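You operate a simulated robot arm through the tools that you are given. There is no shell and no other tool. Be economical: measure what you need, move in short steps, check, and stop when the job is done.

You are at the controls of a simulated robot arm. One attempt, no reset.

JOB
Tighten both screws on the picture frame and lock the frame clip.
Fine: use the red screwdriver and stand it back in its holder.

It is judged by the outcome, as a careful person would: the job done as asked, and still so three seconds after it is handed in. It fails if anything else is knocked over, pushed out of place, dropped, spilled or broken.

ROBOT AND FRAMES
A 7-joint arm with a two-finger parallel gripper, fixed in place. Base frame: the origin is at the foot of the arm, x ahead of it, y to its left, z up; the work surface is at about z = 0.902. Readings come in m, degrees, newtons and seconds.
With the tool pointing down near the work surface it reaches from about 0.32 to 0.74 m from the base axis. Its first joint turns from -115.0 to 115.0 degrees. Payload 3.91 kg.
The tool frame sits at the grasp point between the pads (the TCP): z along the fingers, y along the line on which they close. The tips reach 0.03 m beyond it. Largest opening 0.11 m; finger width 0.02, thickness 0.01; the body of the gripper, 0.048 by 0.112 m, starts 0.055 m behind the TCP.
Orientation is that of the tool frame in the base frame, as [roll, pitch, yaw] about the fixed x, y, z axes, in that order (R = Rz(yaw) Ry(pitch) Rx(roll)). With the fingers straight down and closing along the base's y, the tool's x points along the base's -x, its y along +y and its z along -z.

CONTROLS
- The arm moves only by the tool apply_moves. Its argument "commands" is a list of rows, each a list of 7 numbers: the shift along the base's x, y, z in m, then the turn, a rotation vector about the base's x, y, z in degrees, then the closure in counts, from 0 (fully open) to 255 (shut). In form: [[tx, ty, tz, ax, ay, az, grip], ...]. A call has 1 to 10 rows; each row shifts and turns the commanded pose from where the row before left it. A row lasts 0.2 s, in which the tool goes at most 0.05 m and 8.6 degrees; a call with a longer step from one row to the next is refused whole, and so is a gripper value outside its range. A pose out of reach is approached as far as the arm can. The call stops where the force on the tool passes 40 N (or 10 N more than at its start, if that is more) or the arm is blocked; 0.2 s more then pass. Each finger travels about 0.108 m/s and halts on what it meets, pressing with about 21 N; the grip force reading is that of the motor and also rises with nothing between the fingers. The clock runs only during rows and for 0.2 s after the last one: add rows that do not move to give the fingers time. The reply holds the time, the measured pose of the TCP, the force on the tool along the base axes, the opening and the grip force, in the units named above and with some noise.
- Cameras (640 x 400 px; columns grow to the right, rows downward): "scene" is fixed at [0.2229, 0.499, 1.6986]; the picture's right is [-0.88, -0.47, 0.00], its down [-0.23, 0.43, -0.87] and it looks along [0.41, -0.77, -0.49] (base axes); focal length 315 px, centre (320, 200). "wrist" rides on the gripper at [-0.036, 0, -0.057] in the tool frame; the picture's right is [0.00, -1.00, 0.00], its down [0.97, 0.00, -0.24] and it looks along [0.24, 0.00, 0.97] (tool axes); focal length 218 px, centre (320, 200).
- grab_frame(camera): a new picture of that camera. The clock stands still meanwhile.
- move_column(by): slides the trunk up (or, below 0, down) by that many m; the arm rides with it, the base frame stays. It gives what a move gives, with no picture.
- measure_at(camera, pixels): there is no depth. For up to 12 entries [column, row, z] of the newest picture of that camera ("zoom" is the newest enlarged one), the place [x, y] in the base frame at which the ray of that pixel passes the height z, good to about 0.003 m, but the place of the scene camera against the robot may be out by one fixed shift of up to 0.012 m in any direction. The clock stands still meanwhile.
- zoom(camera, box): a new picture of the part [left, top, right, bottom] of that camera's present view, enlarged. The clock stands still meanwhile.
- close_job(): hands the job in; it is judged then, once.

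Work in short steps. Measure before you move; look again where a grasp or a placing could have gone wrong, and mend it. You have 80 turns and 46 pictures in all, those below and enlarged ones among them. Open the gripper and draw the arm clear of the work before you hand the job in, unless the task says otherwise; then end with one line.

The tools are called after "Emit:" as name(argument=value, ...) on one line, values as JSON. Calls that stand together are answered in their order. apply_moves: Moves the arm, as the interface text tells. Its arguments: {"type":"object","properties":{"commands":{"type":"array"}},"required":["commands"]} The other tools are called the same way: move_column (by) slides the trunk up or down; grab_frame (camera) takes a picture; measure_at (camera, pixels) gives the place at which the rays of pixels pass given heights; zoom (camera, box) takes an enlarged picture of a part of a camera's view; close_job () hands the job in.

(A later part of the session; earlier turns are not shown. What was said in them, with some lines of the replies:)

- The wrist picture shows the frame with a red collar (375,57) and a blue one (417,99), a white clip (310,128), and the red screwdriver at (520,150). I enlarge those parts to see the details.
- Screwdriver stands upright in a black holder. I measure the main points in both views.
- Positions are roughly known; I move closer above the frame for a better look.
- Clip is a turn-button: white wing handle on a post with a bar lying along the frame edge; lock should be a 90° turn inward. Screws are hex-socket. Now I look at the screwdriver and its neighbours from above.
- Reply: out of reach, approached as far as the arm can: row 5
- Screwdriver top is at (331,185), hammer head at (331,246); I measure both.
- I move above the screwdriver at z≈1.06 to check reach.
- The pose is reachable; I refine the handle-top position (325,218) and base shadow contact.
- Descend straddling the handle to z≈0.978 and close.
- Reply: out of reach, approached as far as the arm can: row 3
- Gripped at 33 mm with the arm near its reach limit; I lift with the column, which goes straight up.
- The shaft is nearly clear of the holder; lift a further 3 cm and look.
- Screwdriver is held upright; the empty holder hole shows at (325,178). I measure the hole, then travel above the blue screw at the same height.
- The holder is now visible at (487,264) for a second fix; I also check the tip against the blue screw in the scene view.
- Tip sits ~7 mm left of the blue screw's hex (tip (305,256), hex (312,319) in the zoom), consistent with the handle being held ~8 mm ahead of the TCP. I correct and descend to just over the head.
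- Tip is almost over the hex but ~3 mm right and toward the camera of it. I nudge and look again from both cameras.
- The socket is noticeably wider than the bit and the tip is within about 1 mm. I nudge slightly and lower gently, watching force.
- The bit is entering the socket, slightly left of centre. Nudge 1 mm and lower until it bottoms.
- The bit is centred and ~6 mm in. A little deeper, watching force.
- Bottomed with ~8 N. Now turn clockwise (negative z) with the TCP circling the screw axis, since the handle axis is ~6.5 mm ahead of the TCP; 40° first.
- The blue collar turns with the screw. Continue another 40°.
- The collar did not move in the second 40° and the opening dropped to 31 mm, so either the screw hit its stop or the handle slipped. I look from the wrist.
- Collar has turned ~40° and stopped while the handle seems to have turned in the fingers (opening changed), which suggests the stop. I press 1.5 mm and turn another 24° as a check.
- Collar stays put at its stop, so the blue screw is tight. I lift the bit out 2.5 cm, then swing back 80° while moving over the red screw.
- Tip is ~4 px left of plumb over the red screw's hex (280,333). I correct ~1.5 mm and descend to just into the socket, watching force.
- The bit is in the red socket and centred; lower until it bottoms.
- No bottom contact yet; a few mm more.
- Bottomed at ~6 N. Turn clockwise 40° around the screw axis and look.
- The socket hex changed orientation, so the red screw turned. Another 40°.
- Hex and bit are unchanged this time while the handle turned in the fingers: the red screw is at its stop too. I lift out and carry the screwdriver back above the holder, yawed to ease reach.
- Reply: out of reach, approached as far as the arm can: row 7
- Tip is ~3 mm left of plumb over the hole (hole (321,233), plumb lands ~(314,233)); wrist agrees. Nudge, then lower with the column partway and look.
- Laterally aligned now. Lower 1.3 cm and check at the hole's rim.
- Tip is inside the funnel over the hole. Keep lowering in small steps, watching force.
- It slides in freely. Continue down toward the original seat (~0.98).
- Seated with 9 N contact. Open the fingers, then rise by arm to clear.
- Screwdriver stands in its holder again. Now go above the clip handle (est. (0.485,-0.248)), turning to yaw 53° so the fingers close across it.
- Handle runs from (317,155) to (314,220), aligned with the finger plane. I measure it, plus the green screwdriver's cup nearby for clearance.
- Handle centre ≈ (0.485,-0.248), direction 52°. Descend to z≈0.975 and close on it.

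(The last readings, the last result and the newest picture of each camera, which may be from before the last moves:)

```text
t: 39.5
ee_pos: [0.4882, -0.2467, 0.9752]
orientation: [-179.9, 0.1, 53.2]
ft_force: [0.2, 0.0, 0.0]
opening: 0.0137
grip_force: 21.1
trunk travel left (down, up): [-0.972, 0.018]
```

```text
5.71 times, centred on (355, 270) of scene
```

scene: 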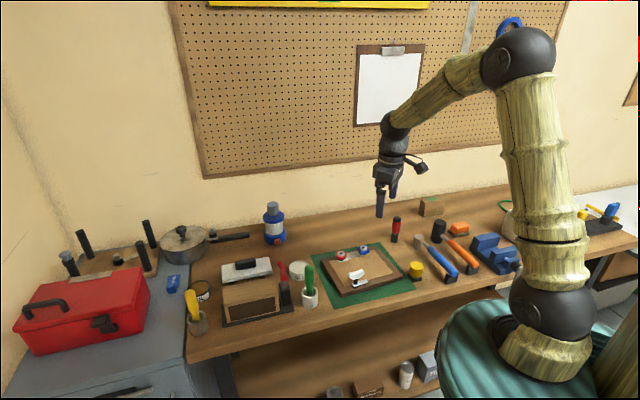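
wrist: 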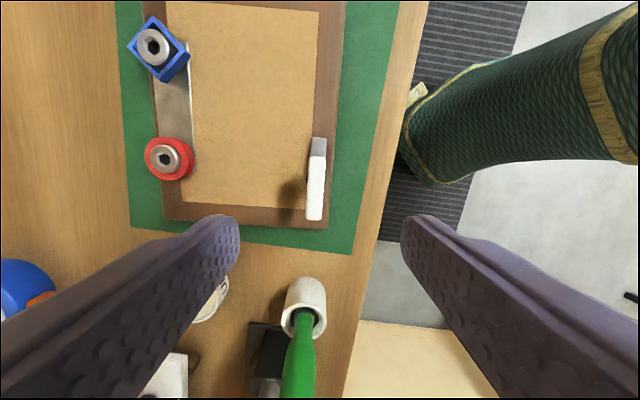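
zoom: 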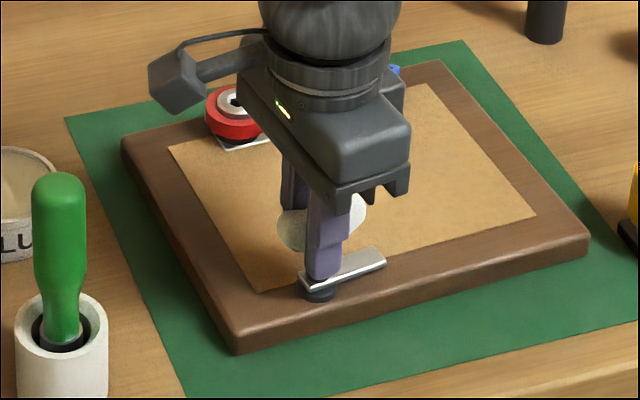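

Gripped at 13.7 mm. Turn counter-clockwise so the bar swings inward over the panel; 48° first.

Emit:
apply_moves(commands=[[0, 0, 0, 0, 0, 8, 255], [0, 0, 0, 0, 0, 8, 255], [0, 0, 0, 0, 0, 8, 255], [0, 0, 0, 0, 0, 8, 255], [0, 0, 0, 0, 0, 8, 255], [0, 0, 0, 0, 0, 8, 255], [0, 0, 0, 0, 0, 0, 255]])

Emit:
zoom(camera="scene", box=[310, 235, 400, 305])

```text
t: 41.0
ee_pos: [0.4916, -0.2473, 0.975]
orientation: [180.0, 0.1, 101.3]
ft_force: [-1.9, 0.2, 0.4]
opening: 0.0139
grip_force: 21.5
trunk travel left (down, up): [-0.972, 0.018]
```

```text
5.71 times, centred on (355, 270) of scene
```

zoom: 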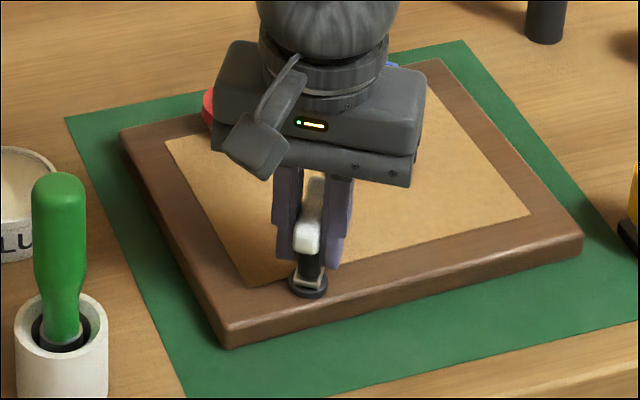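

Bar is swinging inward, but since I hold the handle off-centre the frame crept ~4–6 mm. I finish the remaining 42° while shifting back to return the pivot to its original place.

Emit:
apply_moves(commands=[[-0.0018, -0.0002, 0, 0, 0, 8.4, 255], [-0.0018, -0.0002, 0, 0, 0, 8.4, 255], [-0.0018, -0.0002, 0, 0, 0, 8.4, 255], [-0.0018, -0.0002, 0, 0, 0, 8.4, 255], [-0.0018, -0.0002, 0, 0, 0, 8.4, 255], [0, 0, 0, 0, 0, 0, 255]])

Emit:
zoom(camera="scene", box=[310, 235, 400, 305])

```text
t: 42.5
ee_pos: [0.481, -0.2485, 0.9749]
orientation: [180.0, -0.1, 143.2]
ft_force: [-2.6, 0.2, 0.0]
opening: 0.015
grip_force: 20.7
trunk travel left (down, up): [-0.972, 0.018]
```

```text
5.71 times, centred on (355, 270) of scene
```

zoom: 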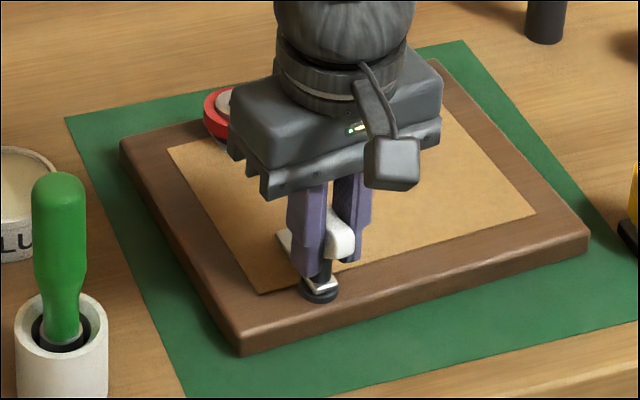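

Frame is back at its original place. I open, rise and look at the clip.

Emit:
apply_moves(commands=[[0, 0, 0, 0, 0, 0, 170], [0, 0, 0, 0, 0, 0, 100], [0, 0, 0, 0, 0, 0, 100], [0, 0, 0.03, 0, 0, 0, 100], [0, 0, 0.04, 0, 0, 0, 100], [0, 0, 0.04, 0, 0, 0, 100], [0, 0, 0.03, 0, 0, 0, 100], [0, 0, 0, 0, 0, 0, 100]])

Emit:
grab_frame(camera="wrist")

```text
t: 44.2
ee_pos: [0.4838, -0.2497, 1.1167]
orientation: [-180.0, -0.2, 143.3]
ft_force: [-0.5, -0.3, 0.1]
opening: 0.067
grip_force: 0.1
trunk travel left (down, up): [-0.972, 0.018]
```

```text
4 pictures are left
```

wrist: 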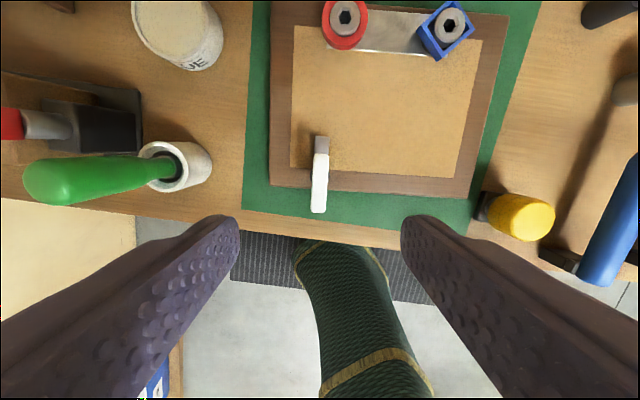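

The bar now points straight in over the panel (handle (317,212)→(322,137)), perpendicular to the frame edge. Draw the arm up clear and take a last scene view.

Emit:
apply_moves(commands=[[-0.01, 0, 0.03, 0, 0, 0, 50], [-0.01, 0, 0.03, 0, 0, 0, 0], [-0.01, 0, 0.03, 0, 0, 0, 0], [-0.01, 0, 0.03, 0, 0, 0, 0], [0, 0, 0, 0, 0, 0, 0]])

Emit:
zoom(camera="scene", box=[290, 190, 450, 310])

```text
t: 45.5
ee_pos: [0.44, -0.2483, 1.2368]
orientation: [180.0, -0.1, 143.3]
ft_force: [0.0, -0.6, -0.1]
opening: 0.1098
grip_force: 0.1
trunk travel left (down, up): [-0.972, 0.018]
```

```text
3.33 times, centred on (370, 250) of scene
```

zoom: 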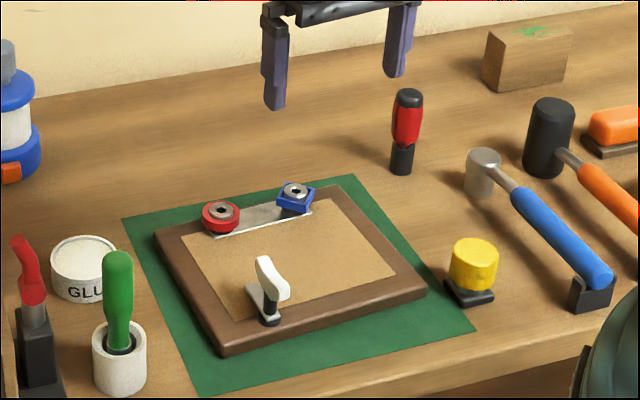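

Both screws are at their stops, the clip bar is turned in over the panel, the red screwdriver is standing in its holder and the arm is clear. I hand the job in.

Emit:
close_job()

```text
The job is handed in.
```

I tightened both screws on the picture frame with the red screwdriver until each stopped turning at about 40°, turned the frame clip 90° to lock it, and stood the screwdriver back in its holder; turning the clip moved the frame about 5 mm, and I moved it back to within about a millimetre.
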